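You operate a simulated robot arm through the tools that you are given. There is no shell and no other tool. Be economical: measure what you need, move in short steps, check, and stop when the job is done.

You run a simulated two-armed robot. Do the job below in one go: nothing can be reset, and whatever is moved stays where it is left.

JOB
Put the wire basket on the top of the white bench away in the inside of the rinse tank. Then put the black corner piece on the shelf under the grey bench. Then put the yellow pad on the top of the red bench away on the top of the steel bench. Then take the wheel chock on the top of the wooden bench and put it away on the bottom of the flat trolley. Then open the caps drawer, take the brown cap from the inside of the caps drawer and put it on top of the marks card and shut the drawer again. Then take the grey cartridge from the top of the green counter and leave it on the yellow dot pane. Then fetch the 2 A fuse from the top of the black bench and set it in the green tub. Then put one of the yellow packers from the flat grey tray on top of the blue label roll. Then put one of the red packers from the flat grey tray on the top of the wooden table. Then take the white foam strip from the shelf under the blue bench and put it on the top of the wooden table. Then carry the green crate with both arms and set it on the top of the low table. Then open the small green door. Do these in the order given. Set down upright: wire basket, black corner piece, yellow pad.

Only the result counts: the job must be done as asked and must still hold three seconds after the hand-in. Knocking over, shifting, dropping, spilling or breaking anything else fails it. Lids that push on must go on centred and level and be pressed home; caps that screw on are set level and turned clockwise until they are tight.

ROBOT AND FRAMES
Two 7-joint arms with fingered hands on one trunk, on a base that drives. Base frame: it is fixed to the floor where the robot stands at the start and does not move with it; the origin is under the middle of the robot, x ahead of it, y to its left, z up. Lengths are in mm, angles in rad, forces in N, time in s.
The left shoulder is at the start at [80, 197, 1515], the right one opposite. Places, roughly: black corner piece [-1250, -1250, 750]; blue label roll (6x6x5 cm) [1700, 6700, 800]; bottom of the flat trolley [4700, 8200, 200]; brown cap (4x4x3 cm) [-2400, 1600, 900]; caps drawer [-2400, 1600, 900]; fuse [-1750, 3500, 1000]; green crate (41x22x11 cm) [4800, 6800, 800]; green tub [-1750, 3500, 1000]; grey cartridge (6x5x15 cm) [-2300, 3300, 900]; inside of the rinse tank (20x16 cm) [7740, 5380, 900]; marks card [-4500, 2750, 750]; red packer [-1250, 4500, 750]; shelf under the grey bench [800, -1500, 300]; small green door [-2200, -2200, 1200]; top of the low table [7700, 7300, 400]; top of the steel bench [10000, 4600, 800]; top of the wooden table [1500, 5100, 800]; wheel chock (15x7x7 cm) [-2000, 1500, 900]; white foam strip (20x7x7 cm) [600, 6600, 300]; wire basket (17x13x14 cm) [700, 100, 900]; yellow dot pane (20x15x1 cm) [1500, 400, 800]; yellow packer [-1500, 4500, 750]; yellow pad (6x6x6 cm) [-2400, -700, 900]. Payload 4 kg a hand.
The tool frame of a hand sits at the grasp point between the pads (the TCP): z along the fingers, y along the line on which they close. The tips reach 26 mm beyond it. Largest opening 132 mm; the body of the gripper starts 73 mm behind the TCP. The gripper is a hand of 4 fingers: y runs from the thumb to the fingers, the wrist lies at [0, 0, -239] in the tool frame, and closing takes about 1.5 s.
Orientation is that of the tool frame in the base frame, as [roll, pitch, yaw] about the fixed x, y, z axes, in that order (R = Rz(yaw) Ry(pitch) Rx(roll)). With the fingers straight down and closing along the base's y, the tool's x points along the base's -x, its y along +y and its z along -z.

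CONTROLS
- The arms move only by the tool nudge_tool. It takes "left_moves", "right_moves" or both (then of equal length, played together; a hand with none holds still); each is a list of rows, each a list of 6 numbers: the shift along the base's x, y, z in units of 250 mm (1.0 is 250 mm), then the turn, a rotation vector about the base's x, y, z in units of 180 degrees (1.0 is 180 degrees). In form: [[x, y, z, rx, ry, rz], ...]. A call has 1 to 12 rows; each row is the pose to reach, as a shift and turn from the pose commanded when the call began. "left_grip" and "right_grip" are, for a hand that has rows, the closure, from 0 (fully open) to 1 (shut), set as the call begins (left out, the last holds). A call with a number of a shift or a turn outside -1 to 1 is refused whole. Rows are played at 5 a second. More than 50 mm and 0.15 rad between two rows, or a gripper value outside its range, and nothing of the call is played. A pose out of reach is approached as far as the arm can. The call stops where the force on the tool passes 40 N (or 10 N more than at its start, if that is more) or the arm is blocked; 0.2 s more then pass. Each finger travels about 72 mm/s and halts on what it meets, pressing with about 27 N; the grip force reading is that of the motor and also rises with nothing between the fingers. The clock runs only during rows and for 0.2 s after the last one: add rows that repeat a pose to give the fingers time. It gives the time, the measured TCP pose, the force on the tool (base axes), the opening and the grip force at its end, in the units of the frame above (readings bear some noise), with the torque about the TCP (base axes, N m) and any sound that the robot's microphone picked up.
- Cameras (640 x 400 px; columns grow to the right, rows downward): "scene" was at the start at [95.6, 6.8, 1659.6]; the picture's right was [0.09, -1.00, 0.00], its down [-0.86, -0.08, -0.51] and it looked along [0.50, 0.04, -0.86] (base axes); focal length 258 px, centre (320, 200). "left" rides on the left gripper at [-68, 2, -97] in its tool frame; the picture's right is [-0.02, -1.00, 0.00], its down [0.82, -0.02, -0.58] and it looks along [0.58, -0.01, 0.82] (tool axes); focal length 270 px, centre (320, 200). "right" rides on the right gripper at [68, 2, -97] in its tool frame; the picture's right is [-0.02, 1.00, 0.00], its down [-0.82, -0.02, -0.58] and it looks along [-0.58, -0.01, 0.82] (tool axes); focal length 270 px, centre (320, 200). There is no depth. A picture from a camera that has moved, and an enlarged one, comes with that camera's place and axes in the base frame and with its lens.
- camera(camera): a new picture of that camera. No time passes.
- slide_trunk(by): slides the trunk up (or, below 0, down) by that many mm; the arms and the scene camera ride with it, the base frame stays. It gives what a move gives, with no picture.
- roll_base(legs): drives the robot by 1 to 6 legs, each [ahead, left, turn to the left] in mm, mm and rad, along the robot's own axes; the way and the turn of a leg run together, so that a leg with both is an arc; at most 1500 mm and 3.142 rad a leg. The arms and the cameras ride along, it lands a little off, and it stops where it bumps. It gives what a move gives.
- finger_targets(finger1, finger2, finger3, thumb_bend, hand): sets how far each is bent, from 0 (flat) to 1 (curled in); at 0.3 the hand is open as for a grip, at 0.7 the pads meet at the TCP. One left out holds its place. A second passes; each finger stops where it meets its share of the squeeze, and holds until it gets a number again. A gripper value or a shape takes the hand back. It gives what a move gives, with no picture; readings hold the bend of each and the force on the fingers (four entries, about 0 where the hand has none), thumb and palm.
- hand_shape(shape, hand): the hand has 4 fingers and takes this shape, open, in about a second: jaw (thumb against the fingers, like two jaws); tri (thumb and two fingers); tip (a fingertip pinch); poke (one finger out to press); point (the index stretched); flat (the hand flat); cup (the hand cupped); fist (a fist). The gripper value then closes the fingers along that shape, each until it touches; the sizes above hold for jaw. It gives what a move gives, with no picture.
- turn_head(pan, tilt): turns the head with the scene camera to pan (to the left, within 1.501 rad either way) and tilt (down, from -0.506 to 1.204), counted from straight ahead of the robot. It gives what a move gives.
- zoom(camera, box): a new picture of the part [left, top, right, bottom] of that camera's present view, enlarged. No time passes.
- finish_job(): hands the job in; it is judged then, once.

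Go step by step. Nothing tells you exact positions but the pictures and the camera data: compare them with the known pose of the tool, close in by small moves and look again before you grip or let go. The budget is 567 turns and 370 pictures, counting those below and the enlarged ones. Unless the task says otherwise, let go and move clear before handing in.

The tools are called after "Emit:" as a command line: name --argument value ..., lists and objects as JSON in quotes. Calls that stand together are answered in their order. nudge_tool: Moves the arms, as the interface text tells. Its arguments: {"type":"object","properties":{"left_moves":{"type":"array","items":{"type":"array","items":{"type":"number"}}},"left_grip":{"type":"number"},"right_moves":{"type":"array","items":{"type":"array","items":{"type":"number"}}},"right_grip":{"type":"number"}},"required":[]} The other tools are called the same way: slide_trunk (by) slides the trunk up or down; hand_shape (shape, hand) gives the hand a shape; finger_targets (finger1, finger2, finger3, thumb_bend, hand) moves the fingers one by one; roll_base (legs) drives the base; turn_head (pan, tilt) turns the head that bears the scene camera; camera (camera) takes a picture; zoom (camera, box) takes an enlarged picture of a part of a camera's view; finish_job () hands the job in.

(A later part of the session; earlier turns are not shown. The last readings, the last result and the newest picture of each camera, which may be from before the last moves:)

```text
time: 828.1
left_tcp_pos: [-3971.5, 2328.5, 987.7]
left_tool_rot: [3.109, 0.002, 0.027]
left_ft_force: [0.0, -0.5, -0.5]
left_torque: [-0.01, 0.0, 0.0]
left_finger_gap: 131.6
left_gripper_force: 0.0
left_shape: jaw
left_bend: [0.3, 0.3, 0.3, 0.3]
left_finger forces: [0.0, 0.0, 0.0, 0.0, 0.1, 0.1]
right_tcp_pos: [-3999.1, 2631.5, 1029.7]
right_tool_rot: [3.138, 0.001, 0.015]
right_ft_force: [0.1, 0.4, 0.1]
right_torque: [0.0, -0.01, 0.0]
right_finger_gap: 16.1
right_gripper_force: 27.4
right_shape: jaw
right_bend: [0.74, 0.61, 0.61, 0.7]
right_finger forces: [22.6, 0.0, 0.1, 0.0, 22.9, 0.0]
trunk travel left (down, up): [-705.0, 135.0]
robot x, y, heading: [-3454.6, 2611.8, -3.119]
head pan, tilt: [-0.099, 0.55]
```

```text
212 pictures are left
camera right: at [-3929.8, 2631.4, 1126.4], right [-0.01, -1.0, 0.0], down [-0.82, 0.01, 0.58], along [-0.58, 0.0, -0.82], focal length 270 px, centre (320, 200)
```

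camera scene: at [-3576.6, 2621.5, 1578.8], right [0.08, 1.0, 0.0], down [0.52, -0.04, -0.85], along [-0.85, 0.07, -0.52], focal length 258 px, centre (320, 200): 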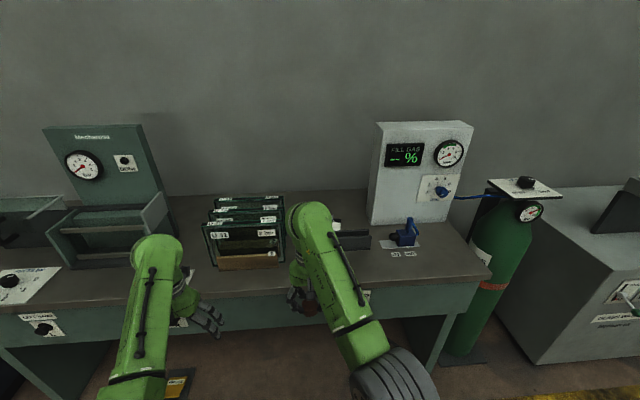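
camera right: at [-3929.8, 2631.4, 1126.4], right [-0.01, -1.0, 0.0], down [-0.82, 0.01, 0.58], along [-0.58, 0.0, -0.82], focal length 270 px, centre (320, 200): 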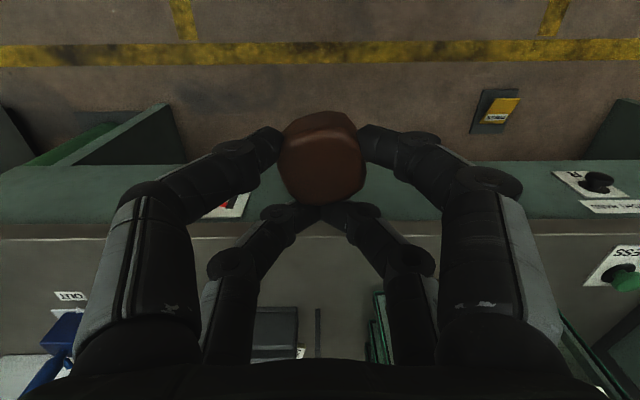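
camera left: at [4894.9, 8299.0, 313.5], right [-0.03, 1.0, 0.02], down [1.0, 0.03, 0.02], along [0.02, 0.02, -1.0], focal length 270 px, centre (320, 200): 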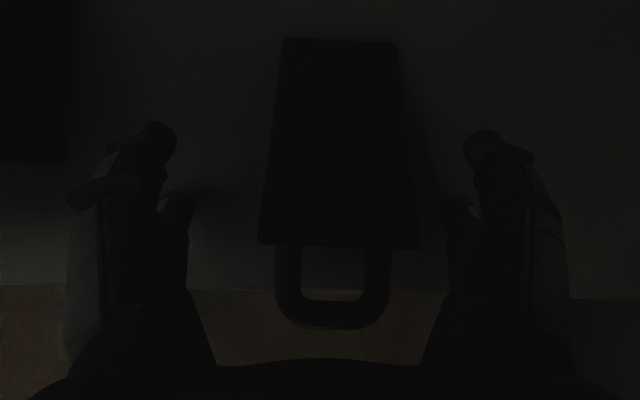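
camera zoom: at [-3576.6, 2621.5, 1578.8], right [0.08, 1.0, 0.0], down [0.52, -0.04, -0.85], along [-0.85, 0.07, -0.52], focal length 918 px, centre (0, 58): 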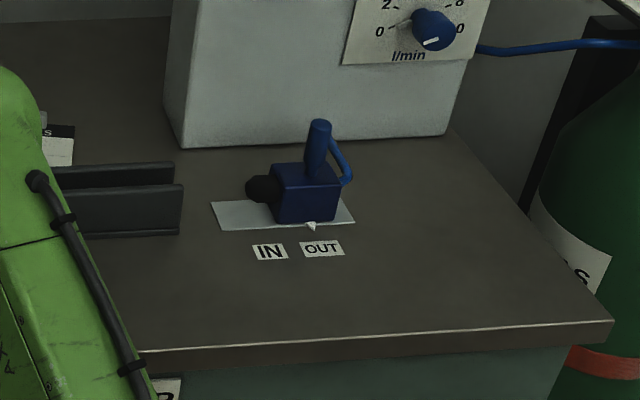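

Emit:
roll_base --legs '[[0, -220, 0]]'

Emit:
camera --camera "scene"

Emit:
zoom --camera "scene" --box '[200, 170, 360, 290]'

```text
time: 829.8
left_tcp_pos: [-3974.7, 2536.5, 989.4]
left_tool_rot: [3.114, 0.0, 0.032]
left_ft_force: [-0.2, 0.4, -1.3]
left_torque: [0.02, -0.05, 0.02]
left_finger_gap: 132.2
left_gripper_force: 0.1
left_shape: jaw
left_bend: [0.3, 0.3, 0.3, 0.3]
left_finger forces: [0.1, 0.1, 0.1, 0.1, 0.1, 0.0]
right_tcp_pos: [-4002.4, 2837.9, 1029.7]
right_tool_rot: [3.139, 0.0, 0.019]
right_ft_force: [-1.6, -0.1, -0.3]
right_torque: [0.03, 0.02, -0.01]
right_finger_gap: 15.9
right_gripper_force: 27.7
right_shape: jaw
right_bend: [0.74, 0.61, 0.61, 0.7]
right_finger forces: [22.5, 0.0, 0.0, 0.0, 22.9, 0.0]
trunk travel left (down, up): [-705.0, 135.0]
robot x, y, heading: [-3458.7, 2824.1, -3.124]
head pan, tilt: [-0.099, 0.55]
```

```text
211 pictures are left
camera scene: at [-3580.5, 2828.8, 1578.8], right [0.08, 1.0, 0.0], down [0.52, -0.04, -0.85], along [-0.85, 0.07, -0.52], focal length 258 px, centre (320, 200)
```

scene: 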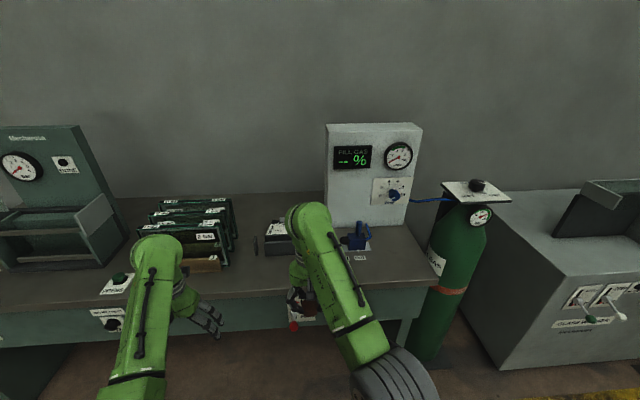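

```text
3.33 times, centred on (280, 230) of scene
camera zoom: at [-3580.5, 2828.8, 1578.8], right [0.08, 1.0, 0.0], down [0.52, -0.04, -0.85], along [-0.85, 0.07, -0.52], focal length 861 px, centre (453, 100)
```

zoom: 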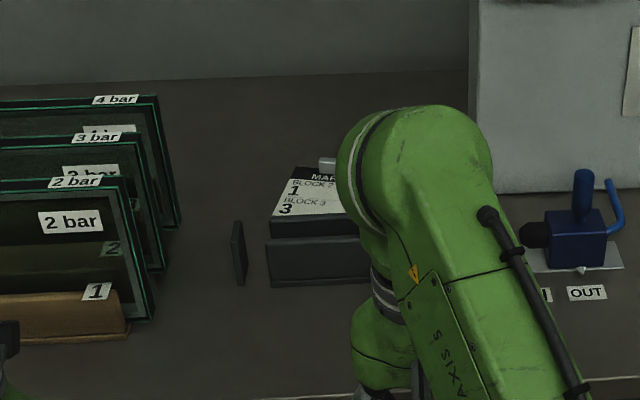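

I see the "MARKS" card behind two dark bars at about [-4620, 2706]. I bring the right hand nearer to see it with its camera.

Emit:
roll_base --legs '[[0, 130, -0.018], [230, 0, 0]]'

Emit:
camera --camera "right"

Emit:
camera --camera "scene"

```text
time: 832.4
left_tcp_pos: [-4204.5, 2420.5, 990.7]
left_tool_rot: [3.111, 0.004, 0.004]
left_ft_force: [0.1, -0.2, -0.3]
left_torque: [-0.04, 0.01, 0.0]
left_finger_gap: 131.8
left_gripper_force: 0.1
left_shape: jaw
left_bend: [0.3, 0.3, 0.3, 0.3]
left_finger forces: [0.0, 0.1, 0.0, 0.0, 0.0, 0.1]
right_tcp_pos: [-4224.4, 2724.1, 1032.6]
right_tool_rot: [3.136, 0.003, -0.006]
right_ft_force: [-0.5, 0.7, 0.4]
right_torque: [0.01, 0.03, -0.01]
right_finger_gap: 16.3
right_gripper_force: 27.5
right_shape: jaw
right_bend: [0.74, 0.61, 0.61, 0.7]
right_finger forces: [22.7, 0.1, 0.1, 0.1, 22.9, 0.0]
trunk travel left (down, up): [-705.0, 135.0]
robot x, y, heading: [-3685.6, 2696.3, 3.137]
head pan, tilt: [-0.099, 0.55]
```

```text
209 pictures are left
camera right: at [-4155.6, 2723.0, 1128.0], right [-0.03, -1.0, 0.0], down [-0.81, 0.03, 0.58], along [-0.58, 0.02, -0.81], focal length 270 px, centre (320, 200)
```

right: 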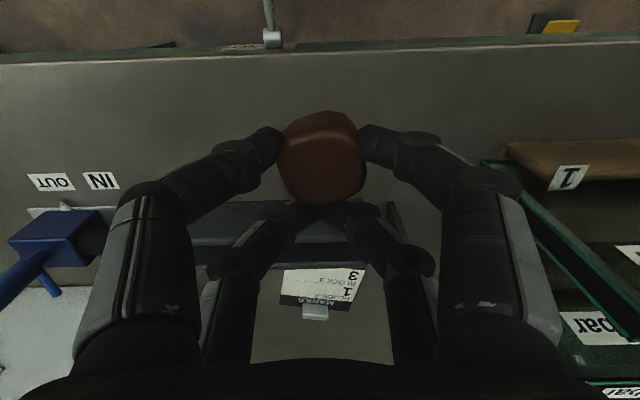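

```text
208 pictures are left
camera scene: at [-3801.6, 2705.2, 1579.2], right [0.11, 0.99, 0.0], down [0.52, -0.06, -0.85], along [-0.85, 0.09, -0.52], focal length 258 px, centre (320, 200)
```

scene: 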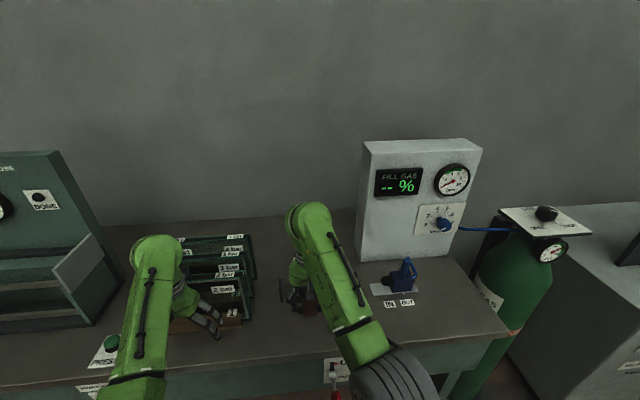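

The card lies flat at about [-4560, 2733], counter top ≈ z 830. I pull the left hand back, lower the trunk a bit, shift and drive in so the right hand comes over the card.

Emit:
nudge_tool --left_moves '[[0.16, 0, 0, 0, 0, 0], [0.32, 0, 0, 0, 0, 0], [0.48, 0, 0, 0, 0, 0], [0.64, 0, -0.02, 0, 0, 0], [0.8, 0, -0.05, 0, 0, 0], [0.92, 0, -0.1, 0, 0, 0]]'

Emit:
roll_base --legs '[[0, 130, 0], [200, 0, 0]]'

Emit:
camera --camera "right"

```text
time: 833.5
left_tcp_pos: [-4102.0, 2403.1, 1060.3]
left_tool_rot: [3.036, 0.273, -0.02]
left_ft_force: [0.0, -0.1, 0.8]
left_torque: [0.0, -0.04, 0.0]
left_finger_gap: 132.2
left_gripper_force: 0.2
left_shape: jaw
left_bend: [0.3, 0.3, 0.3, 0.3]
left_finger forces: [0.0, 0.1, 0.1, 0.0, 0.0, 0.0]
left hand out of reach, approached as far as the arm can: row 3, 4
right_tcp_pos: [-4226.3, 2724.3, 1032.4]
right_tool_rot: [3.136, 0.003, -0.006]
right_ft_force: [0.2, -0.4, -0.1]
right_torque: [0.02, 0.03, -0.01]
right_finger_gap: 15.9
right_gripper_force: 26.9
right_shape: jaw
right_bend: [0.74, 0.61, 0.61, 0.7]
right_finger forces: [22.6, 0.0, 0.0, 0.0, 22.9, 0.1]
trunk travel left (down, up): [-705.0, 135.0]
robot x, y, heading: [-3685.2, 2693.5, 3.133]
head pan, tilt: [-0.099, 0.55]
stopped in row 5 (left hand): the arm was blocked; the commanded pose is now the measured one
```

```text
time: 835.6
left_tcp_pos: [-4210.4, 2270.6, 1059.7]
left_tool_rot: [3.035, 0.273, -0.021]
left_ft_force: [0.1, -0.8, -0.1]
left_torque: [0.0, -0.02, 0.02]
left_finger_gap: 131.8
left_gripper_force: 0.1
left_shape: jaw
left_bend: [0.3, 0.3, 0.3, 0.3]
left_finger forces: [0.0, 0.1, 0.0, 0.0, 0.1, 0.0]
right_tcp_pos: [-4328.3, 2587.4, 1030.0]
right_tool_rot: [3.118, -0.012, 0.007]
right_ft_force: [1.6, 0.2, 0.1]
right_torque: [0.0, 0.05, 0.03]
right_finger_gap: 17.0
right_gripper_force: 26.9
right_shape: jaw
right_bend: [0.74, 0.61, 0.61, 0.7]
right_finger forces: [24.5, 0.1, 0.0, 0.1, 25.9, 0.1]
trunk travel left (down, up): [-705.0, 135.0]
robot x, y, heading: [-3791.3, 2561.0, 3.129]
head pan, tilt: [-0.099, 0.55]
stopped in leg 2: the force on the tool passed its limit at 191 N (the readings are from after the stop); the commanded pose is now the measured one
```

```text
207 pictures are left
camera right: at [-4260.5, 2589.0, 1126.4], right [-0.02, -1.0, 0.02], down [-0.82, 0.03, 0.57], along [-0.57, -0.01, -0.82], focal length 270 px, centre (320, 200)
```

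right: 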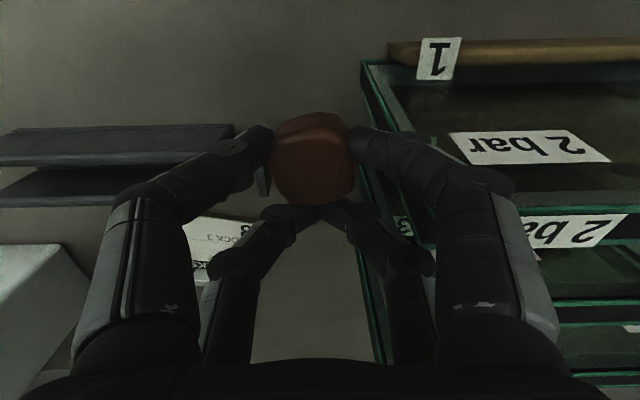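

I bumped something (the glass frames on the right of the picture). I back off at once and check for displacement.

Emit:
roll_base --legs '[[-110, 0, 0]]'

Emit:
camera --camera "right"

Emit:
camera --camera "scene"

```text
time: 836.8
left_tcp_pos: [-4107.9, 2270.5, 1056.1]
left_tool_rot: [3.038, 0.267, -0.018]
left_ft_force: [-0.6, 0.7, -0.5]
left_torque: [0.0, 0.01, 0.01]
left_finger_gap: 132.0
left_gripper_force: 0.0
left_shape: jaw
left_bend: [0.3, 0.3, 0.3, 0.3]
left_finger forces: [0.0, 0.1, 0.0, 0.0, 0.0, 0.0]
right_tcp_pos: [-4227.1, 2585.1, 1026.5]
right_tool_rot: [3.12, -0.017, 0.012]
right_ft_force: [-0.8, -0.8, -0.4]
right_torque: [0.05, -0.03, 0.0]
right_finger_gap: 16.9
right_gripper_force: 26.9
right_shape: jaw
right_bend: [0.74, 0.61, 0.61, 0.7]
right_finger forces: [24.1, 0.0, 0.1, 0.0, 26.0, 0.0]
trunk travel left (down, up): [-705.0, 135.0]
robot x, y, heading: [-3684.6, 2561.7, 3.138]
head pan, tilt: [-0.099, 0.55]
```

```text
206 pictures are left
camera right: at [-4160.5, 2587.5, 1123.6], right [-0.01, -1.0, 0.02], down [-0.83, 0.02, 0.56], along [-0.56, -0.01, -0.83], focal length 270 px, centre (320, 200)
```

right: 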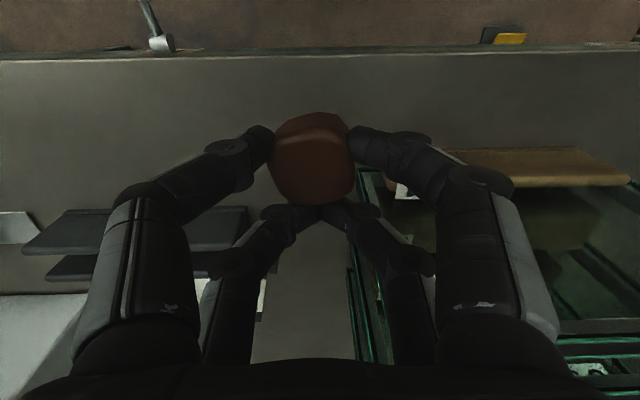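

```text
205 pictures are left
camera scene: at [-3812.3, 2572.5, 1578.2], right [0.11, 0.99, 0.0], down [0.52, -0.05, -0.85], along [-0.85, 0.09, -0.53], focal length 258 px, centre (320, 200)
```

scene: 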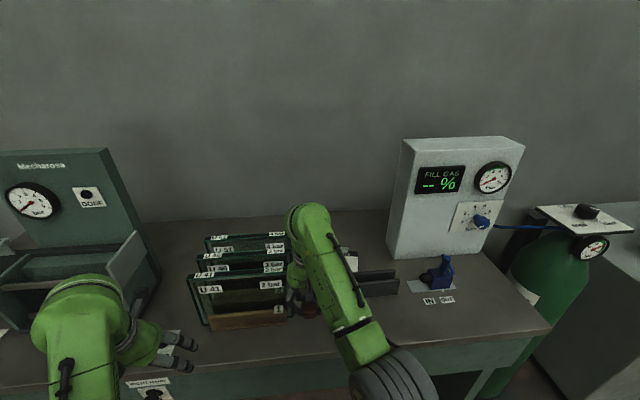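

Emit:
zoom --camera "scene" --box '[170, 210, 330, 350]'

```text
2.86 times, centred on (250, 280) of scene
camera zoom: at [-3812.3, 2572.5, 1578.2], right [0.11, 0.99, 0.0], down [0.52, -0.05, -0.85], along [-0.85, 0.09, -0.53], focal length 738 px, centre (520, -29)
```

zoom: 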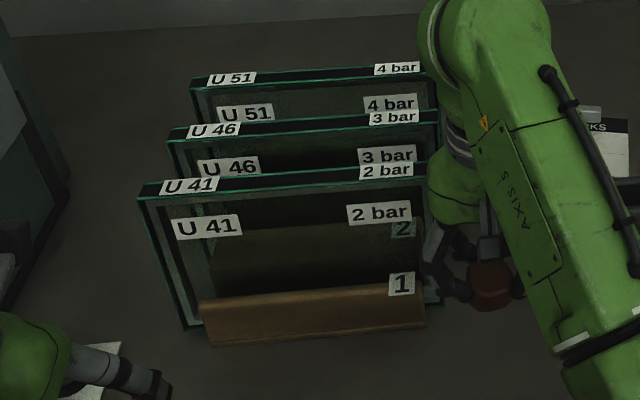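

The frames still stand at the same place (front frame x ≈ -4326). I move the hand over to y ≈ 2733 first, clear of the frames, then drive in.

Emit:
nudge_tool --right_moves '[[0, 0.15, 0, 0, 0, 0], [0, 0.3, 0, 0, 0, 0], [0, 0.45, 0, 0.003, 0.0, 0], [0, 0.59, 0, 0.006, -0.005, -0.003], [0, 0.59, 0, 0.006, -0.005, -0.003]]'

Emit:
roll_base --legs '[[120, 0, 0]]'

Emit:
camera --camera "right"

```text
time: 838.0
left_tcp_pos: [-4107.2, 2270.0, 1058.5]
left_tool_rot: [3.036, 0.272, -0.017]
left_ft_force: [-0.2, -0.1, -0.2]
left_torque: [0.02, -0.04, 0.0]
left_finger_gap: 131.7
left_gripper_force: 0.1
left_shape: jaw
left_bend: [0.3, 0.3, 0.3, 0.3]
left_finger forces: [0.1, 0.0, 0.0, 0.0, 0.0, 0.0]
right_tcp_pos: [-4223.2, 2733.7, 1031.4]
right_tool_rot: [3.137, -0.031, 0.002]
right_ft_force: [-0.4, 0.0, 0.2]
right_torque: [0.0, -0.03, 0.0]
right_finger_gap: 16.9
right_gripper_force: 26.9
right_shape: jaw
right_bend: [0.74, 0.61, 0.61, 0.7]
right_finger forces: [24.2, 0.0, 0.0, 0.0, 25.9, 0.0]
trunk travel left (down, up): [-705.0, 135.0]
robot x, y, heading: [-3686.9, 2561.7, 3.138]
head pan, tilt: [-0.099, 0.55]
```

```text
time: 839.2
left_tcp_pos: [-4219.9, 2270.4, 1059.7]
left_tool_rot: [3.035, 0.273, -0.017]
left_ft_force: [0.1, -1.1, 1.2]
left_torque: [0.0, -0.01, -0.01]
left_finger_gap: 131.9
left_gripper_force: 0.0
left_shape: jaw
left_bend: [0.3, 0.3, 0.3, 0.3]
left_finger forces: [0.1, 0.1, 0.0, 0.0, 0.0, 0.1]
right_tcp_pos: [-4337.5, 2732.5, 1033.5]
right_tool_rot: [3.137, -0.026, 0.003]
right_ft_force: [-0.5, 0.3, -0.9]
right_torque: [-0.04, -0.01, 0.02]
right_finger_gap: 16.6
right_gripper_force: 27.0
right_shape: jaw
right_bend: [0.74, 0.61, 0.61, 0.7]
right_finger forces: [24.2, 0.0, 0.0, 0.1, 25.9, 0.0]
trunk travel left (down, up): [-705.0, 135.0]
robot x, y, heading: [-3804.4, 2562.8, 3.132]
head pan, tilt: [-0.099, 0.55]
```

```text
203 pictures are left
camera right: at [-4271.7, 2733.2, 1130.8], right [-0.02, -1.0, 0.0], down [-0.83, 0.02, 0.55], along [-0.55, 0.01, -0.83], focal length 270 px, centre (320, 200)
```

right: 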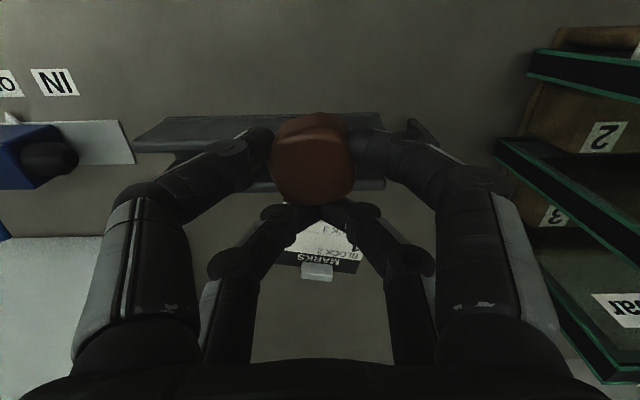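

Card centre ≈ [-4548, 2731]. Before going further in, I draw the left hand down and back so it stays clear of the frames.

Emit:
nudge_tool --left_moves '[[0.05, 0, -0.15, 0, -0.015, 0], [0.12, 0, -0.3, 0.005, -0.03, 0], [0.22, 0, -0.45, 0.01, -0.05, 0.0], [0.34, 0, -0.58, 0.015, -0.07, 0.005], [0.48, 0, -0.68, 0.02, -0.087, 0.005], [0.6, 0, -0.76, 0.03, -0.087, 0.005], [0.72, 0, -0.8, 0.033, -0.087, 0.005]]'

```text
time: 839.9
left_tcp_pos: [-4252.1, 2258.2, 1065.8]
left_tool_rot: [2.985, 0.394, -0.045]
left_ft_force: [0.0, -0.1, 0.3]
left_torque: [-0.02, 0.02, 0.01]
left_finger_gap: 132.1
left_gripper_force: 0.1
left_shape: jaw
left_bend: [0.3, 0.3, 0.3, 0.3]
left_finger forces: [0.0, 0.0, 0.0, 0.0, 0.0, 0.0]
right_tcp_pos: [-4339.6, 2732.6, 1032.7]
right_tool_rot: [3.138, -0.03, 0.004]
right_ft_force: [0.7, 0.0, -0.4]
right_torque: [0.03, 0.02, -0.01]
right_finger_gap: 17.0
right_gripper_force: 27.2
right_shape: jaw
right_bend: [0.74, 0.61, 0.61, 0.7]
right_finger forces: [24.2, 0.1, 0.1, 0.1, 25.9, 0.0]
trunk travel left (down, up): [-705.0, 135.0]
robot x, y, heading: [-3803.7, 2562.3, 3.14]
head pan, tilt: [-0.099, 0.55]
stopped in row 3 (left hand): the arm was blocked; the commanded pose is now the measured one
```

Emit:
turn_head --pan 0.5 --tilt 0.9

Emit:
camera --camera "scene"

```text
time: 840.9
left_tcp_pos: [-4253.2, 2258.3, 1063.6]
left_tool_rot: [2.986, 0.39, -0.043]
left_ft_force: [0.9, 0.4, 0.5]
left_torque: [-0.03, 0.01, 0.03]
left_finger_gap: 132.0
left_gripper_force: 0.1
left_shape: jaw
left_bend: [0.3, 0.3, 0.3, 0.3]
left_finger forces: [0.0, 0.0, 0.0, 0.1, 0.0, 0.1]
right_tcp_pos: [-4340.7, 2733.5, 1032.2]
right_tool_rot: [3.139, -0.03, 0.002]
right_ft_force: [-0.6, 0.1, -0.1]
right_torque: [0.01, -0.04, -0.01]
right_finger_gap: 16.7
right_gripper_force: 26.7
right_shape: jaw
right_bend: [0.74, 0.61, 0.61, 0.7]
right_finger forces: [24.1, 0.0, 0.0, 0.0, 25.9, 0.1]
trunk travel left (down, up): [-705.0, 135.0]
robot x, y, heading: [-3799.5, 2562.6, 3.139]
head pan, tilt: [0.499, 0.901]
```

```text
202 pictures are left
camera scene: at [-3901.8, 2528.3, 1549.9], right [-0.47, 0.88, 0.0], down [0.69, 0.37, -0.62], along [-0.55, -0.29, -0.78], focal length 258 px, centre (320, 200)
```

scene: 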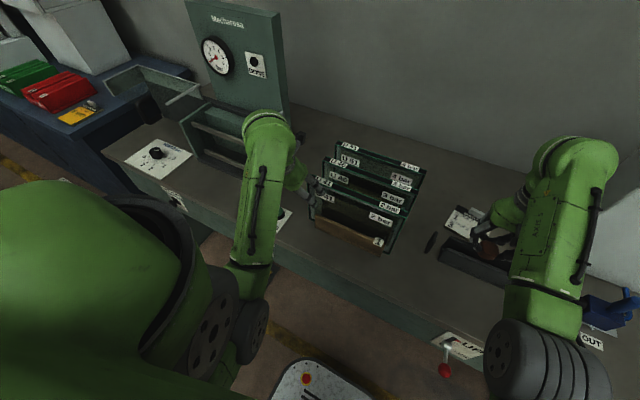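

The left arm is fully folded there. I back off 150 mm, let the left hand down in front of the counter and to the side, then come in again.

Emit:
roll_base --legs '[[-170, 0, 0]]'

Emit:
nudge_tool --left_moves '[[-0.05, -0.05, -0.15, 0.01, -0.03, 0.003], [-0.05, -0.1, -0.3, 0.02, -0.06, 0.006], [-0.05, -0.15, -0.45, 0.03, -0.09, 0.01], [0.0, -0.2, -0.6, 0.04, -0.12, 0.014], [0.05, -0.25, -0.75, 0.05, -0.12, 0.014], [0.15, -0.3, -0.85, 0.05, -0.12, 0.014], [0.3, -0.3, -0.9, 0.05, -0.12, 0.014], [0.45, -0.3, -0.95, 0.05, -0.12, 0.014]]'

```text
time: 842.3
left_tcp_pos: [-4085.6, 2256.8, 1061.8]
left_tool_rot: [2.985, 0.386, -0.045]
left_ft_force: [0.0, -0.3, -0.4]
left_torque: [-0.03, -0.01, 0.02]
left_finger_gap: 131.9
left_gripper_force: 0.0
left_shape: jaw
left_bend: [0.3, 0.3, 0.3, 0.3]
left_finger forces: [0.1, 0.0, 0.0, 0.1, 0.0, 0.0]
right_tcp_pos: [-4172.0, 2733.2, 1029.2]
right_tool_rot: [3.138, -0.033, 0.001]
right_ft_force: [-1.2, -1.2, -0.5]
right_torque: [0.03, -0.02, 0.02]
right_finger_gap: 16.9
right_gripper_force: 26.9
right_shape: jaw
right_bend: [0.74, 0.61, 0.61, 0.7]
right_finger forces: [24.2, 0.0, 0.1, 0.0, 25.9, 0.0]
trunk travel left (down, up): [-705.0, 135.0]
robot x, y, heading: [-3631.3, 2560.1, 3.135]
head pan, tilt: [0.499, 0.901]
```

```text
time: 844.3
left_tcp_pos: [-4038.9, 2156.6, 885.7]
left_tool_rot: [3.052, 0.149, -0.033]
left_ft_force: [0.1, 0.5, 0.0]
left_torque: [0.02, -0.01, 0.0]
left_finger_gap: 131.9
left_gripper_force: 0.2
left_shape: jaw
left_bend: [0.3, 0.3, 0.3, 0.3]
left_finger forces: [0.1, 0.0, 0.0, 0.0, 0.1, 0.0]
right_tcp_pos: [-4169.4, 2734.3, 1031.6]
right_tool_rot: [3.139, -0.031, 0.002]
right_ft_force: [0.0, -0.2, 0.4]
right_torque: [0.02, -0.03, 0.0]
right_finger_gap: 16.9
right_gripper_force: 26.9
right_shape: jaw
right_bend: [0.74, 0.61, 0.61, 0.7]
right_finger forces: [24.2, 0.0, 0.1, 0.1, 25.8, 0.1]
trunk travel left (down, up): [-705.0, 135.0]
robot x, y, heading: [-3634.9, 2562.7, 3.138]
head pan, tilt: [0.499, 0.901]
stopped in row 8 (left hand): the arm was blocked; the commanded pose is now the measured one
```

Emit:
roll_base --legs '[[200, 0, 0]]'

Emit:
turn_head --pan 0.2 --tilt 0.75

Emit:
camera --camera "scene"

```text
time: 845.9
left_tcp_pos: [-4242.3, 2161.3, 885.0]
left_tool_rot: [3.055, 0.151, -0.038]
left_ft_force: [0.0, -0.1, 0.7]
left_torque: [0.03, 0.01, 0.0]
left_finger_gap: 132.1
left_gripper_force: 0.0
left_shape: jaw
left_bend: [0.3, 0.3, 0.3, 0.3]
left_finger forces: [0.0, 0.0, 0.2, 0.0, 0.0, 0.0]
right_tcp_pos: [-4370.6, 2737.2, 1032.1]
right_tool_rot: [3.137, -0.029, -0.002]
right_ft_force: [0.7, 0.5, 0.6]
right_torque: [0.01, 0.02, 0.0]
right_finger_gap: 16.8
right_gripper_force: 26.3
right_shape: jaw
right_bend: [0.74, 0.61, 0.61, 0.7]
right_finger forces: [24.2, 0.0, 0.0, 0.1, 25.9, 0.1]
trunk travel left (down, up): [-705.0, 135.0]
robot x, y, heading: [-3840.2, 2565.2, 3.128]
head pan, tilt: [0.499, 0.901]
```

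```text
time: 846.7
left_tcp_pos: [-4246.0, 2160.5, 884.5]
left_tool_rot: [3.053, 0.149, -0.038]
left_ft_force: [0.1, -0.2, 0.0]
left_torque: [0.06, -0.02, -0.03]
left_finger_gap: 131.9
left_gripper_force: 0.1
left_shape: jaw
left_bend: [0.3, 0.3, 0.3, 0.3]
left_finger forces: [0.0, 0.0, 0.9, 0.0, 0.0, 0.0]
right_tcp_pos: [-4374.3, 2737.0, 1031.9]
right_tool_rot: [3.138, -0.033, -0.002]
right_ft_force: [0.0, 0.3, -0.3]
right_torque: [-0.01, -0.04, 0.0]
right_finger_gap: 17.0
right_gripper_force: 27.1
right_shape: jaw
right_bend: [0.74, 0.61, 0.61, 0.7]
right_finger forces: [24.3, 0.0, 0.0, 0.0, 25.9, 0.0]
trunk travel left (down, up): [-705.0, 135.0]
robot x, y, heading: [-3838.0, 2563.8, 3.129]
head pan, tilt: [0.201, 0.75]
```

```text
201 pictures are left
camera scene: at [-3952.1, 2549.1, 1561.1], right [-0.19, 0.98, 0.0], down [0.67, 0.13, -0.73], along [-0.72, -0.14, -0.68], focal length 258 px, centre (320, 200)
```

scene: 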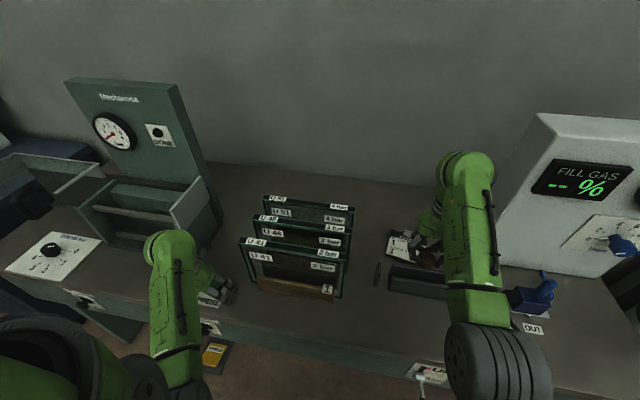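

The left fingertips barely touch something on the counter, so I raise the left hand and take a look there.

Emit:
nudge_tool --left_moves '[[0, 0, 0.1, 0, 0, 0], [0, 0, 0.25, 0, 0, 0], [0, 0, 0.35, 0, 0, 0]]'

Emit:
camera --camera "left"

```text
time: 847.5
left_tcp_pos: [-4242.8, 2161.1, 971.2]
left_tool_rot: [3.055, 0.147, -0.038]
left_ft_force: [0.7, 0.0, -0.5]
left_torque: [0.02, 0.01, 0.03]
left_finger_gap: 131.7
left_gripper_force: 0.1
left_shape: jaw
left_bend: [0.3, 0.3, 0.3, 0.3]
left_finger forces: [0.0, 0.0, 0.0, 0.1, 0.0, 0.0]
right_tcp_pos: [-4374.7, 2737.3, 1030.7]
right_tool_rot: [3.138, -0.029, -0.002]
right_ft_force: [0.8, 0.2, -0.5]
right_torque: [0.03, 0.0, 0.01]
right_finger_gap: 16.8
right_gripper_force: 27.3
right_shape: jaw
right_bend: [0.74, 0.61, 0.61, 0.7]
right_finger forces: [24.2, 0.0, 0.0, 0.1, 26.0, 0.0]
trunk travel left (down, up): [-705.0, 135.0]
robot x, y, heading: [-3840.1, 2561.6, 3.132]
head pan, tilt: [0.201, 0.75]
```

```text
200 pictures are left
camera left: at [-4296.2, 2170.4, 1075.8], right [0.0, 1.0, -0.08], down [0.89, 0.04, 0.45], along [0.45, -0.07, -0.89], focal length 270 px, centre (320, 200)
```

left: 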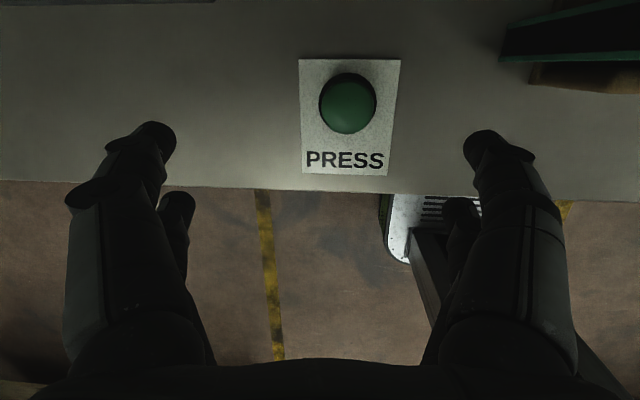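

The counter is at z ≈ 857 (button untouched). Card centre is then ≈ [-4523, 2731]. I drive 95 mm further and extend the right hand over it.

Emit:
roll_base --legs '[[95, 0, 0]]'

Emit:
nudge_tool --right_moves '[[-0.1, 0, 0, 0, 0.003, 0], [-0.2, -0.01, 0, 0, 0.006, 0], [-0.28, -0.02, -0.1, 0, 0.009, 0], [-0.28, -0.02, -0.2, 0, 0.009, 0], [-0.28, -0.02, -0.3, 0, 0.009, 0]]'

Emit:
camera --camera "right"

Emit:
zoom --camera "scene" --box '[340, 180, 500, 320]'

```text
time: 848.6
left_tcp_pos: [-4330.7, 2162.0, 972.8]
left_tool_rot: [3.054, 0.152, -0.038]
left_ft_force: [0.5, 0.3, 0.5]
left_torque: [-0.01, 0.09, -0.01]
left_finger_gap: 131.8
left_gripper_force: 0.1
left_shape: jaw
left_bend: [0.3, 0.3, 0.3, 0.3]
left_finger forces: [0.0, 0.0, 0.1, 0.0, 0.0, 0.0]
right_tcp_pos: [-4462.0, 2736.7, 1034.2]
right_tool_rot: [3.136, -0.024, -0.002]
right_ft_force: [0.6, -0.6, 0.6]
right_torque: [0.0, 0.05, 0.0]
right_finger_gap: 17.1
right_gripper_force: 26.9
right_shape: jaw
right_bend: [0.74, 0.61, 0.61, 0.7]
right_finger forces: [24.3, 0.0, 0.0, 0.0, 25.9, 0.1]
trunk travel left (down, up): [-705.0, 135.0]
robot x, y, heading: [-3930.6, 2564.5, 3.131]
head pan, tilt: [0.201, 0.75]
```

```text
time: 849.9
left_tcp_pos: [-4335.1, 2162.7, 972.2]
left_tool_rot: [3.054, 0.148, -0.039]
left_ft_force: [-0.3, 0.0, -0.2]
left_torque: [-0.01, 0.02, 0.01]
left_finger_gap: 132.0
left_gripper_force: 0.1
left_shape: jaw
left_bend: [0.3, 0.3, 0.3, 0.3]
left_finger forces: [0.0, 0.0, 0.0, 0.1, 0.0, 0.1]
right_tcp_pos: [-4535.5, 2731.9, 958.7]
right_tool_rot: [3.138, -0.002, -0.002]
right_ft_force: [-0.9, 1.0, 0.0]
right_torque: [0.0, 0.02, -0.01]
right_finger_gap: 16.7
right_gripper_force: 27.1
right_shape: jaw
right_bend: [0.74, 0.61, 0.61, 0.7]
right_finger forces: [24.4, 0.0, 0.0, 0.0, 25.8, 0.0]
trunk travel left (down, up): [-705.0, 135.0]
robot x, y, heading: [-3927.4, 2566.5, 3.13]
head pan, tilt: [0.201, 0.75]
```

```text
199 pictures are left
camera right: at [-4467.9, 2731.0, 1054.3], right [-0.03, -1.0, 0.0], down [-0.82, 0.02, 0.58], along [-0.58, 0.01, -0.82], focal length 270 px, centre (320, 200)
```

right: 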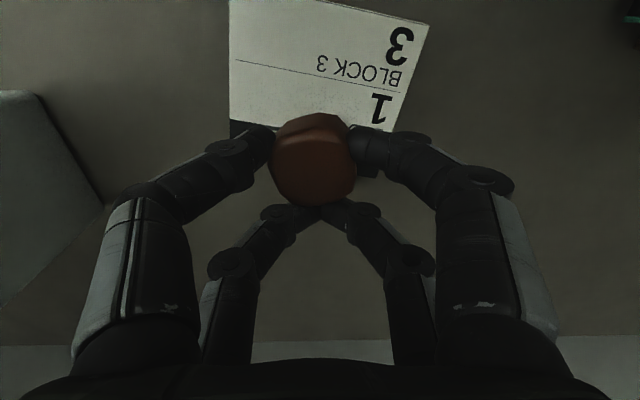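

```text
2.86 times, centred on (420, 250) of scene
camera zoom: at [-4042.1, 2550.1, 1561.6], right [-0.19, 0.98, 0.0], down [0.67, 0.13, -0.73], along [-0.72, -0.14, -0.68], focal length 738 px, centre (34, 57)
```

zoom: 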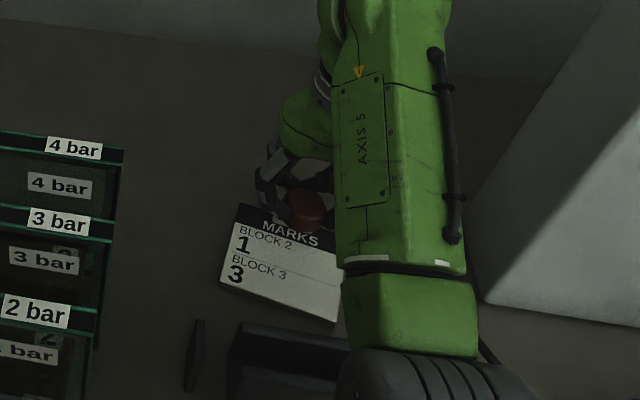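

Card centre refined to ≈ [-4500, 2726]. I shift +17 mm in x and lower.

Emit:
nudge_tool --right_moves '[[0.06, -0.02, -0.06, 0, 0, 0], [0.06, -0.02, -0.15, 0, 0, 0], [0.06, -0.02, -0.22, 0, 0, 0]]'

Emit:
camera --camera "right"

Emit:
zoom --camera "scene" --box '[370, 220, 460, 290]'

```text
time: 850.6
left_tcp_pos: [-4337.3, 2162.0, 970.2]
left_tool_rot: [3.054, 0.146, -0.039]
left_ft_force: [-0.7, 0.2, 0.1]
left_torque: [0.0, -0.05, 0.01]
left_finger_gap: 132.1
left_gripper_force: 0.1
left_shape: jaw
left_bend: [0.3, 0.3, 0.3, 0.3]
left_finger forces: [0.1, 0.1, 0.1, 0.1, 0.0, 0.1]
right_tcp_pos: [-4523.5, 2729.0, 899.2]
right_tool_rot: [3.138, -0.001, -0.002]
right_ft_force: [0.1, 0.2, -0.8]
right_torque: [0.02, 0.01, 0.0]
right_finger_gap: 16.8
right_gripper_force: 27.1
right_shape: jaw
right_bend: [0.74, 0.61, 0.61, 0.7]
right_finger forces: [24.4, 0.0, 0.0, 0.0, 25.7, 0.1]
trunk travel left (down, up): [-705.0, 135.0]
robot x, y, heading: [-3928.3, 2568.3, 3.128]
head pan, tilt: [0.201, 0.75]
```

```text
197 pictures are left
camera right: at [-4454.9, 2728.4, 996.1], right [-0.03, -1.0, 0.0], down [-0.82, 0.02, 0.58], along [-0.58, 0.01, -0.82], focal length 270 px, centre (320, 200)
```

right: 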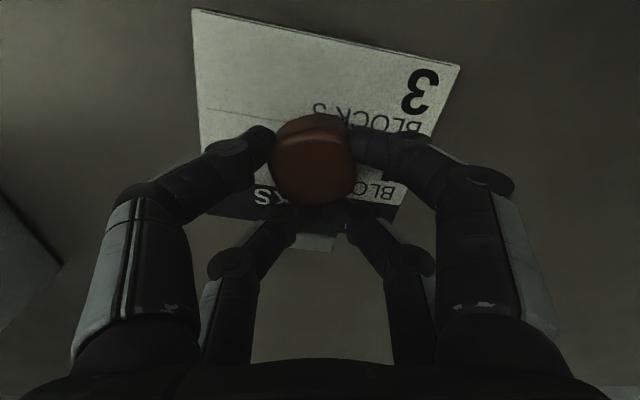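

```text
5.71 times, centred on (415, 255) of scene
camera zoom: at [-4044.8, 2550.3, 1561.4], right [-0.19, 0.98, 0.0], down [0.67, 0.13, -0.73], along [-0.72, -0.14, -0.68], focal length 1476 px, centre (-223, -114)
```

zoom: 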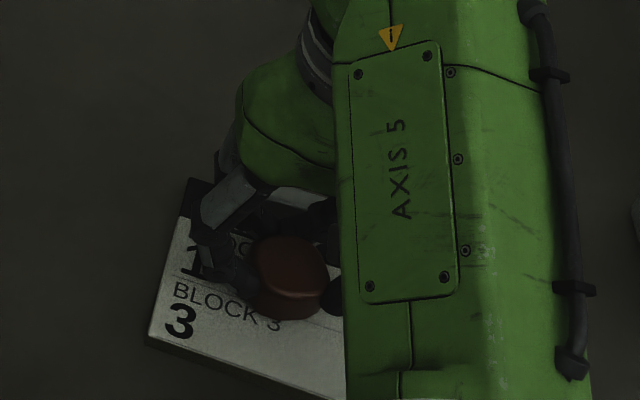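

The cap is over the card, close above. I lower in small steps.

Emit:
nudge_tool --right_moves '[[0, 0, -0.012, 0, 0, 0], [0, 0, -0.024, 0, 0, 0], [0, 0, -0.032, 0, 0, 0]]'

```text
time: 851.5
left_tcp_pos: [-4334.6, 2162.6, 971.2]
left_tool_rot: [3.055, 0.148, -0.039]
left_ft_force: [-0.1, 0.0, 0.1]
left_torque: [-0.01, -0.01, 0.0]
left_finger_gap: 131.7
left_gripper_force: 0.2
left_shape: jaw
left_bend: [0.3, 0.3, 0.3, 0.3]
left_finger forces: [0.0, 0.0, 0.1, 0.0, 0.0, 0.1]
right_tcp_pos: [-4520.9, 2728.4, 894.9]
right_tool_rot: [3.14, 0.002, -0.002]
right_ft_force: [-0.4, 0.4, 6.0]
right_torque: [0.23, -0.08, 0.04]
right_finger_gap: 17.1
right_gripper_force: 26.9
right_shape: jaw
right_bend: [0.74, 0.61, 0.61, 0.7]
right_finger forces: [24.5, 0.1, 0.1, 0.0, 27.8, 0.1]
trunk travel left (down, up): [-705.0, 135.0]
robot x, y, heading: [-3932.2, 2560.5, 3.128]
head pan, tilt: [0.201, 0.75]
```

Emit:
nudge_tool --right_moves '[[0, 0, 0.004, 0, 0, 0], [0, 0, 0.004, 0, 0, 0], [0, 0, 0.004, 0, 0, 0], [0, 0, 0.004, 0, 0, 0], [0, 0, 0.08, 0, 0, 0], [0, 0, 0.24, 0, 0, 0], [0, 0, 0.42, 0, 0, 0], [0, 0, 0.55, 0, 0, 0]]' --right_grip 0.3

Emit:
camera --camera "right"

```text
time: 853.2
left_tcp_pos: [-4335.3, 2162.7, 971.8]
left_tool_rot: [3.054, 0.151, -0.037]
left_ft_force: [0.2, -0.3, 0.0]
left_torque: [-0.01, -0.02, 0.02]
left_finger_gap: 131.8
left_gripper_force: 0.1
left_shape: jaw
left_bend: [0.3, 0.3, 0.3, 0.3]
left_finger forces: [0.1, 0.0, 0.0, 0.1, 0.0, 0.1]
right_tcp_pos: [-4518.0, 2730.0, 1029.7]
right_tool_rot: [3.14, -0.003, -0.003]
right_ft_force: [0.3, 0.5, 0.3]
right_torque: [-0.03, 0.02, 0.0]
right_finger_gap: 92.4
right_gripper_force: 0.1
right_shape: jaw
right_bend: [0.68, 0.68, 0.68, 0.58]
right_finger forces: [0.0, 0.0, 0.0, 0.0, 0.0, 0.0]
trunk travel left (down, up): [-705.0, 135.0]
robot x, y, heading: [-3928.9, 2565.1, 3.133]
head pan, tilt: [0.201, 0.75]
```

```text
195 pictures are left
camera right: at [-4449.5, 2728.9, 1126.6], right [-0.03, -1.0, 0.0], down [-0.82, 0.02, 0.58], along [-0.58, 0.01, -0.82], focal length 270 px, centre (320, 200)
```

right: 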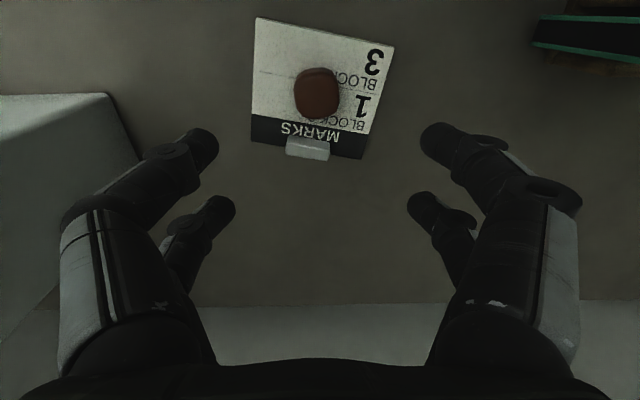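

The brown cap rests on the marks card. I back away, turn, and go shut the drawer by pushing it with the closed right hand.

Emit:
roll_base --legs '[[-330, 0, 0], [0, 0, 3.14], [0, -960, 0]]'

Emit:
nudge_tool --right_moves '[[0, 0, -0.05, 0, -0.035, 0], [0, 0, -0.15, 0, -0.07, 0], [0, 0, -0.25, 0, -0.11, 0], [0, 0, -0.35, 0, -0.11, 0], [0, 0, -0.4, 0, -0.11, 0], [0, 0, -0.4, 0, -0.11, 0]]' --right_grip 1

Emit:
turn_head --pan 0 --tilt 0.6

Emit:
camera --camera "scene"

```text
time: 867.6
left_tcp_pos: [-3192.8, 1976.9, 970.4]
left_tool_rot: [3.054, 0.147, 3.129]
left_ft_force: [0.4, 0.5, -0.2]
left_torque: [-0.01, 0.0, -0.01]
left_finger_gap: 132.0
left_gripper_force: 0.0
left_shape: jaw
left_bend: [0.3, 0.3, 0.3, 0.3]
left_finger forces: [0.1, 0.1, 0.0, 0.1, 0.0, 0.0]
right_tcp_pos: [-2997.2, 1412.9, 1030.4]
right_tool_rot: [3.14, -0.001, -3.121]
right_ft_force: [-0.4, -0.1, 0.1]
right_torque: [-0.02, 0.0, -0.03]
right_finger_gap: 92.1
right_gripper_force: 0.1
right_shape: jaw
right_bend: [0.68, 0.68, 0.68, 0.58]
right_finger forces: [0.0, 0.0, 0.0, 0.0, 0.0, 0.1]
trunk travel left (down, up): [-705.0, 135.0]
robot x, y, heading: [-3590.2, 1559.7, 0.007]
head pan, tilt: [0.201, 0.75]
```

```text
time: 869.0
left_tcp_pos: [-3193.1, 1976.1, 972.4]
left_tool_rot: [3.053, 0.147, 3.126]
left_ft_force: [0.0, 0.3, -0.2]
left_torque: [-0.01, -0.01, -0.01]
left_finger_gap: 132.1
left_gripper_force: 0.0
left_shape: jaw
left_bend: [0.3, 0.3, 0.3, 0.3]
left_finger forces: [0.0, 0.1, 0.0, 0.0, 0.0, 0.0]
right_tcp_pos: [-2999.9, 1409.9, 929.1]
right_tool_rot: [-3.137, 0.344, -3.121]
right_ft_force: [0.1, 0.6, 0.0]
right_torque: [0.02, -0.04, 0.02]
right_finger_gap: 0.2
right_gripper_force: 27.0
right_shape: jaw
right_bend: [0.62, 0.62, 0.62, 0.7]
right_finger forces: [0.1, 0.0, 0.1, 0.1, 0.0, 0.0]
trunk travel left (down, up): [-705.0, 135.0]
robot x, y, heading: [-3589.5, 1563.5, 0.013]
head pan, tilt: [0.201, 0.75]
```

```text
time: 869.7
left_tcp_pos: [-3193.5, 1976.1, 971.9]
left_tool_rot: [3.055, 0.149, 3.126]
left_ft_force: [-0.3, 0.3, 0.5]
left_torque: [-0.02, -0.02, 0.0]
left_finger_gap: 132.0
left_gripper_force: 0.0
left_shape: jaw
left_bend: [0.3, 0.3, 0.3, 0.3]
left_finger forces: [0.0, 0.0, 0.1, 0.0, 0.1, 0.1]
right_tcp_pos: [-2999.8, 1410.4, 929.1]
right_tool_rot: [-3.136, 0.343, -3.119]
right_ft_force: [-0.1, -0.4, 0.7]
right_torque: [0.0, 0.0, 0.01]
right_finger_gap: 0.0
right_gripper_force: 27.1
right_shape: jaw
right_bend: [0.62, 0.62, 0.62, 0.7]
right_finger forces: [0.2, 0.0, 0.1, 0.0, 0.0, 0.1]
trunk travel left (down, up): [-705.0, 135.0]
robot x, y, heading: [-3594.1, 1563.9, 0.011]
head pan, tilt: [0.0, 0.6]
```

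```text
194 pictures are left
camera scene: at [-3472.0, 1566.1, 1574.3], right [0.01, -1.0, 0.0], down [-0.57, -0.01, -0.82], along [0.82, 0.01, -0.57], focal length 258 px, centre (320, 200)
```

scene: 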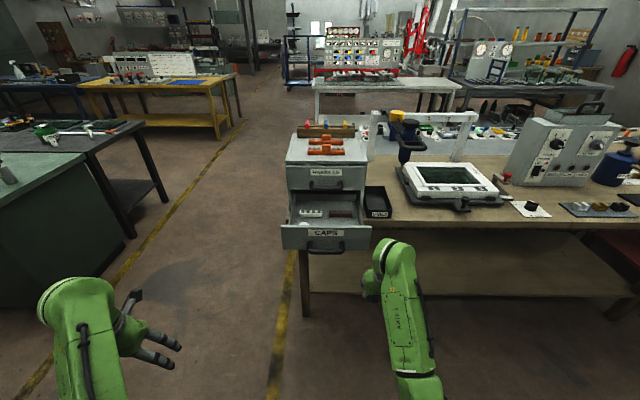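

Emit:
roll_base --legs '[[0, 138, -0.01]]'

Emit:
nudge_tool --right_moves '[[0, 0, -0.05, 0, 0, 0]]'

Emit:
roll_base --legs '[[280, 0, 0]]'

Emit:
zoom --camera "scene" --box '[220, 140, 440, 300]'

```text
time: 871.1
left_tcp_pos: [-3191.0, 2110.0, 971.8]
left_tool_rot: [3.049, 0.145, 3.115]
left_ft_force: [0.5, -0.3, -0.8]
left_torque: [-0.03, 0.01, -0.01]
left_finger_gap: 131.9
left_gripper_force: 0.0
left_shape: jaw
left_bend: [0.3, 0.3, 0.3, 0.3]
left_finger forces: [0.1, 0.0, 0.1, 0.1, 0.1, 0.0]
right_tcp_pos: [-3000.9, 1542.8, 928.8]
right_tool_rot: [-3.14, 0.344, -3.132]
right_ft_force: [0.2, 0.5, -0.4]
right_torque: [0.04, 0.0, 0.0]
right_finger_gap: 0.2
right_gripper_force: 26.7
right_shape: jaw
right_bend: [0.62, 0.62, 0.62, 0.7]
right_finger forces: [0.0, 0.0, 0.0, 0.0, 0.0, 0.0]
trunk travel left (down, up): [-705.0, 135.0]
robot x, y, heading: [-3594.5, 1703.8, 0.002]
head pan, tilt: [0.0, 0.6]
```

```text
time: 871.5
left_tcp_pos: [-3190.6, 2111.2, 971.8]
left_tool_rot: [3.053, 0.149, 3.117]
left_ft_force: [0.1, -0.2, -0.3]
left_torque: [0.03, 0.01, 0.01]
left_finger_gap: 131.7
left_gripper_force: 0.0
left_shape: jaw
left_bend: [0.3, 0.3, 0.3, 0.3]
left_finger forces: [0.0, 0.0, 0.1, 0.0, 0.1, 0.1]
right_tcp_pos: [-3001.0, 1545.6, 916.2]
right_tool_rot: [-3.138, 0.343, -3.131]
right_ft_force: [0.8, -0.3, -0.1]
right_torque: [-0.02, 0.01, 0.0]
right_finger_gap: 0.1
right_gripper_force: 27.0
right_shape: jaw
right_bend: [0.62, 0.62, 0.62, 0.7]
right_finger forces: [0.1, 0.1, 0.1, 0.1, 0.1, 0.1]
trunk travel left (down, up): [-705.0, 135.0]
robot x, y, heading: [-3589.3, 1703.7, 0.003]
head pan, tilt: [0.0, 0.6]
```

```text
time: 873.4
left_tcp_pos: [-2911.0, 2112.9, 970.9]
left_tool_rot: [3.054, 0.151, 3.117]
left_ft_force: [0.4, -0.4, 1.1]
left_torque: [0.02, -0.04, 0.0]
left_finger_gap: 131.9
left_gripper_force: 0.1
left_shape: jaw
left_bend: [0.3, 0.3, 0.3, 0.3]
left_finger forces: [0.1, 0.1, 0.0, 0.0, 0.0, 0.1]
right_tcp_pos: [-2720.8, 1547.5, 918.1]
right_tool_rot: [-3.137, 0.345, -3.131]
right_ft_force: [-0.1, -0.6, 0.4]
right_torque: [-0.04, -0.02, -0.01]
right_finger_gap: 0.0
right_gripper_force: 27.4
right_shape: jaw
right_bend: [0.62, 0.63, 0.63, 0.7]
right_finger forces: [0.0, 0.1, 0.0, 0.0, 0.0, 0.1]
trunk travel left (down, up): [-705.0, 135.0]
robot x, y, heading: [-3309.3, 1703.4, -0.001]
head pan, tilt: [0.0, 0.6]
```

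```text
2.50 times, centred on (330, 220) of scene
camera zoom: at [-3193.4, 1706.6, 1574.6], right [0.0, -1.0, 0.0], down [-0.56, 0.0, -0.83], along [0.83, 0.0, -0.56], focal length 646 px, centre (295, 150)
```

zoom: 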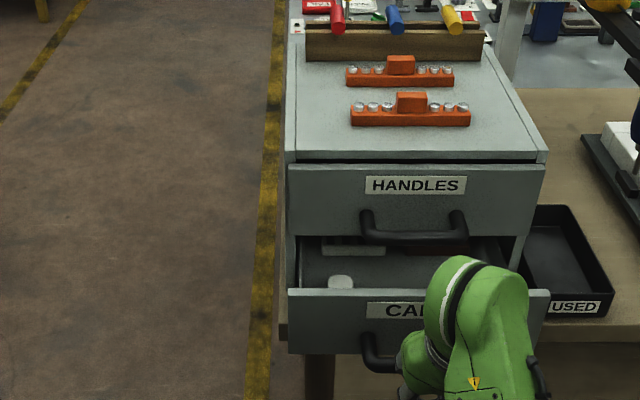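

The drawer is closing. I push on with the arm until it meets the stop.

Emit:
nudge_tool --right_moves '[[0.08, 0, 0, 0, 0, 0], [0.16, 0, 0, 0, 0, 0], [0.24, 0, 0, 0, 0, 0], [0.32, 0, 0, 0, 0, 0], [0.4, 0, 0, 0, 0, 0], [0.46, 0, 0, 0, 0, 0], [0.52, 0, 0, 0, 0, 0], [0.58, 0, 0, 0, 0, 0]]'

Emit:
zoom --camera "scene" --box '[220, 140, 440, 300]'

```text
time: 874.9
left_tcp_pos: [-2910.8, 2112.5, 972.8]
left_tool_rot: [3.053, 0.151, 3.118]
left_ft_force: [-0.8, 0.3, 0.6]
left_torque: [0.02, 0.03, 0.0]
left_finger_gap: 131.8
left_gripper_force: 0.0
left_shape: jaw
left_bend: [0.3, 0.3, 0.3, 0.3]
left_finger forces: [0.0, 0.0, 0.1, 0.1, 0.1, 0.0]
right_tcp_pos: [-2611.0, 1548.7, 917.5]
right_tool_rot: [3.139, 0.336, -3.136]
right_ft_force: [-0.4, -0.4, 0.5]
right_torque: [0.01, 0.02, 0.01]
right_finger_gap: 0.0
right_gripper_force: 27.2
right_shape: jaw
right_bend: [0.62, 0.64, 0.65, 0.7]
right_finger forces: [0.0, 0.1, 0.1, 0.0, 0.0, 0.0]
trunk travel left (down, up): [-705.0, 135.0]
robot x, y, heading: [-3308.7, 1704.3, 0.005]
head pan, tilt: [0.0, 0.6]
stopped in row 7 (right hand): the force on the tool passed its limit at 54 N (the readings are from after the stop); the commanded pose is now the measured one
```

```text
2.50 times, centred on (330, 220) of scene
camera zoom: at [-3194.1, 1706.6, 1574.5], right [0.0, -1.0, 0.0], down [-0.56, 0.0, -0.83], along [0.83, 0.0, -0.56], focal length 646 px, centre (295, 150)
```

zoom: 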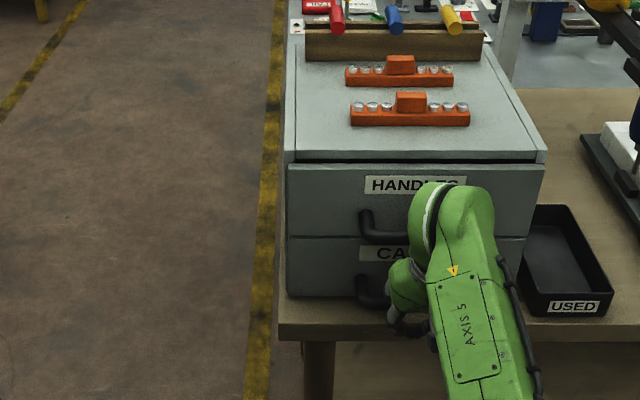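

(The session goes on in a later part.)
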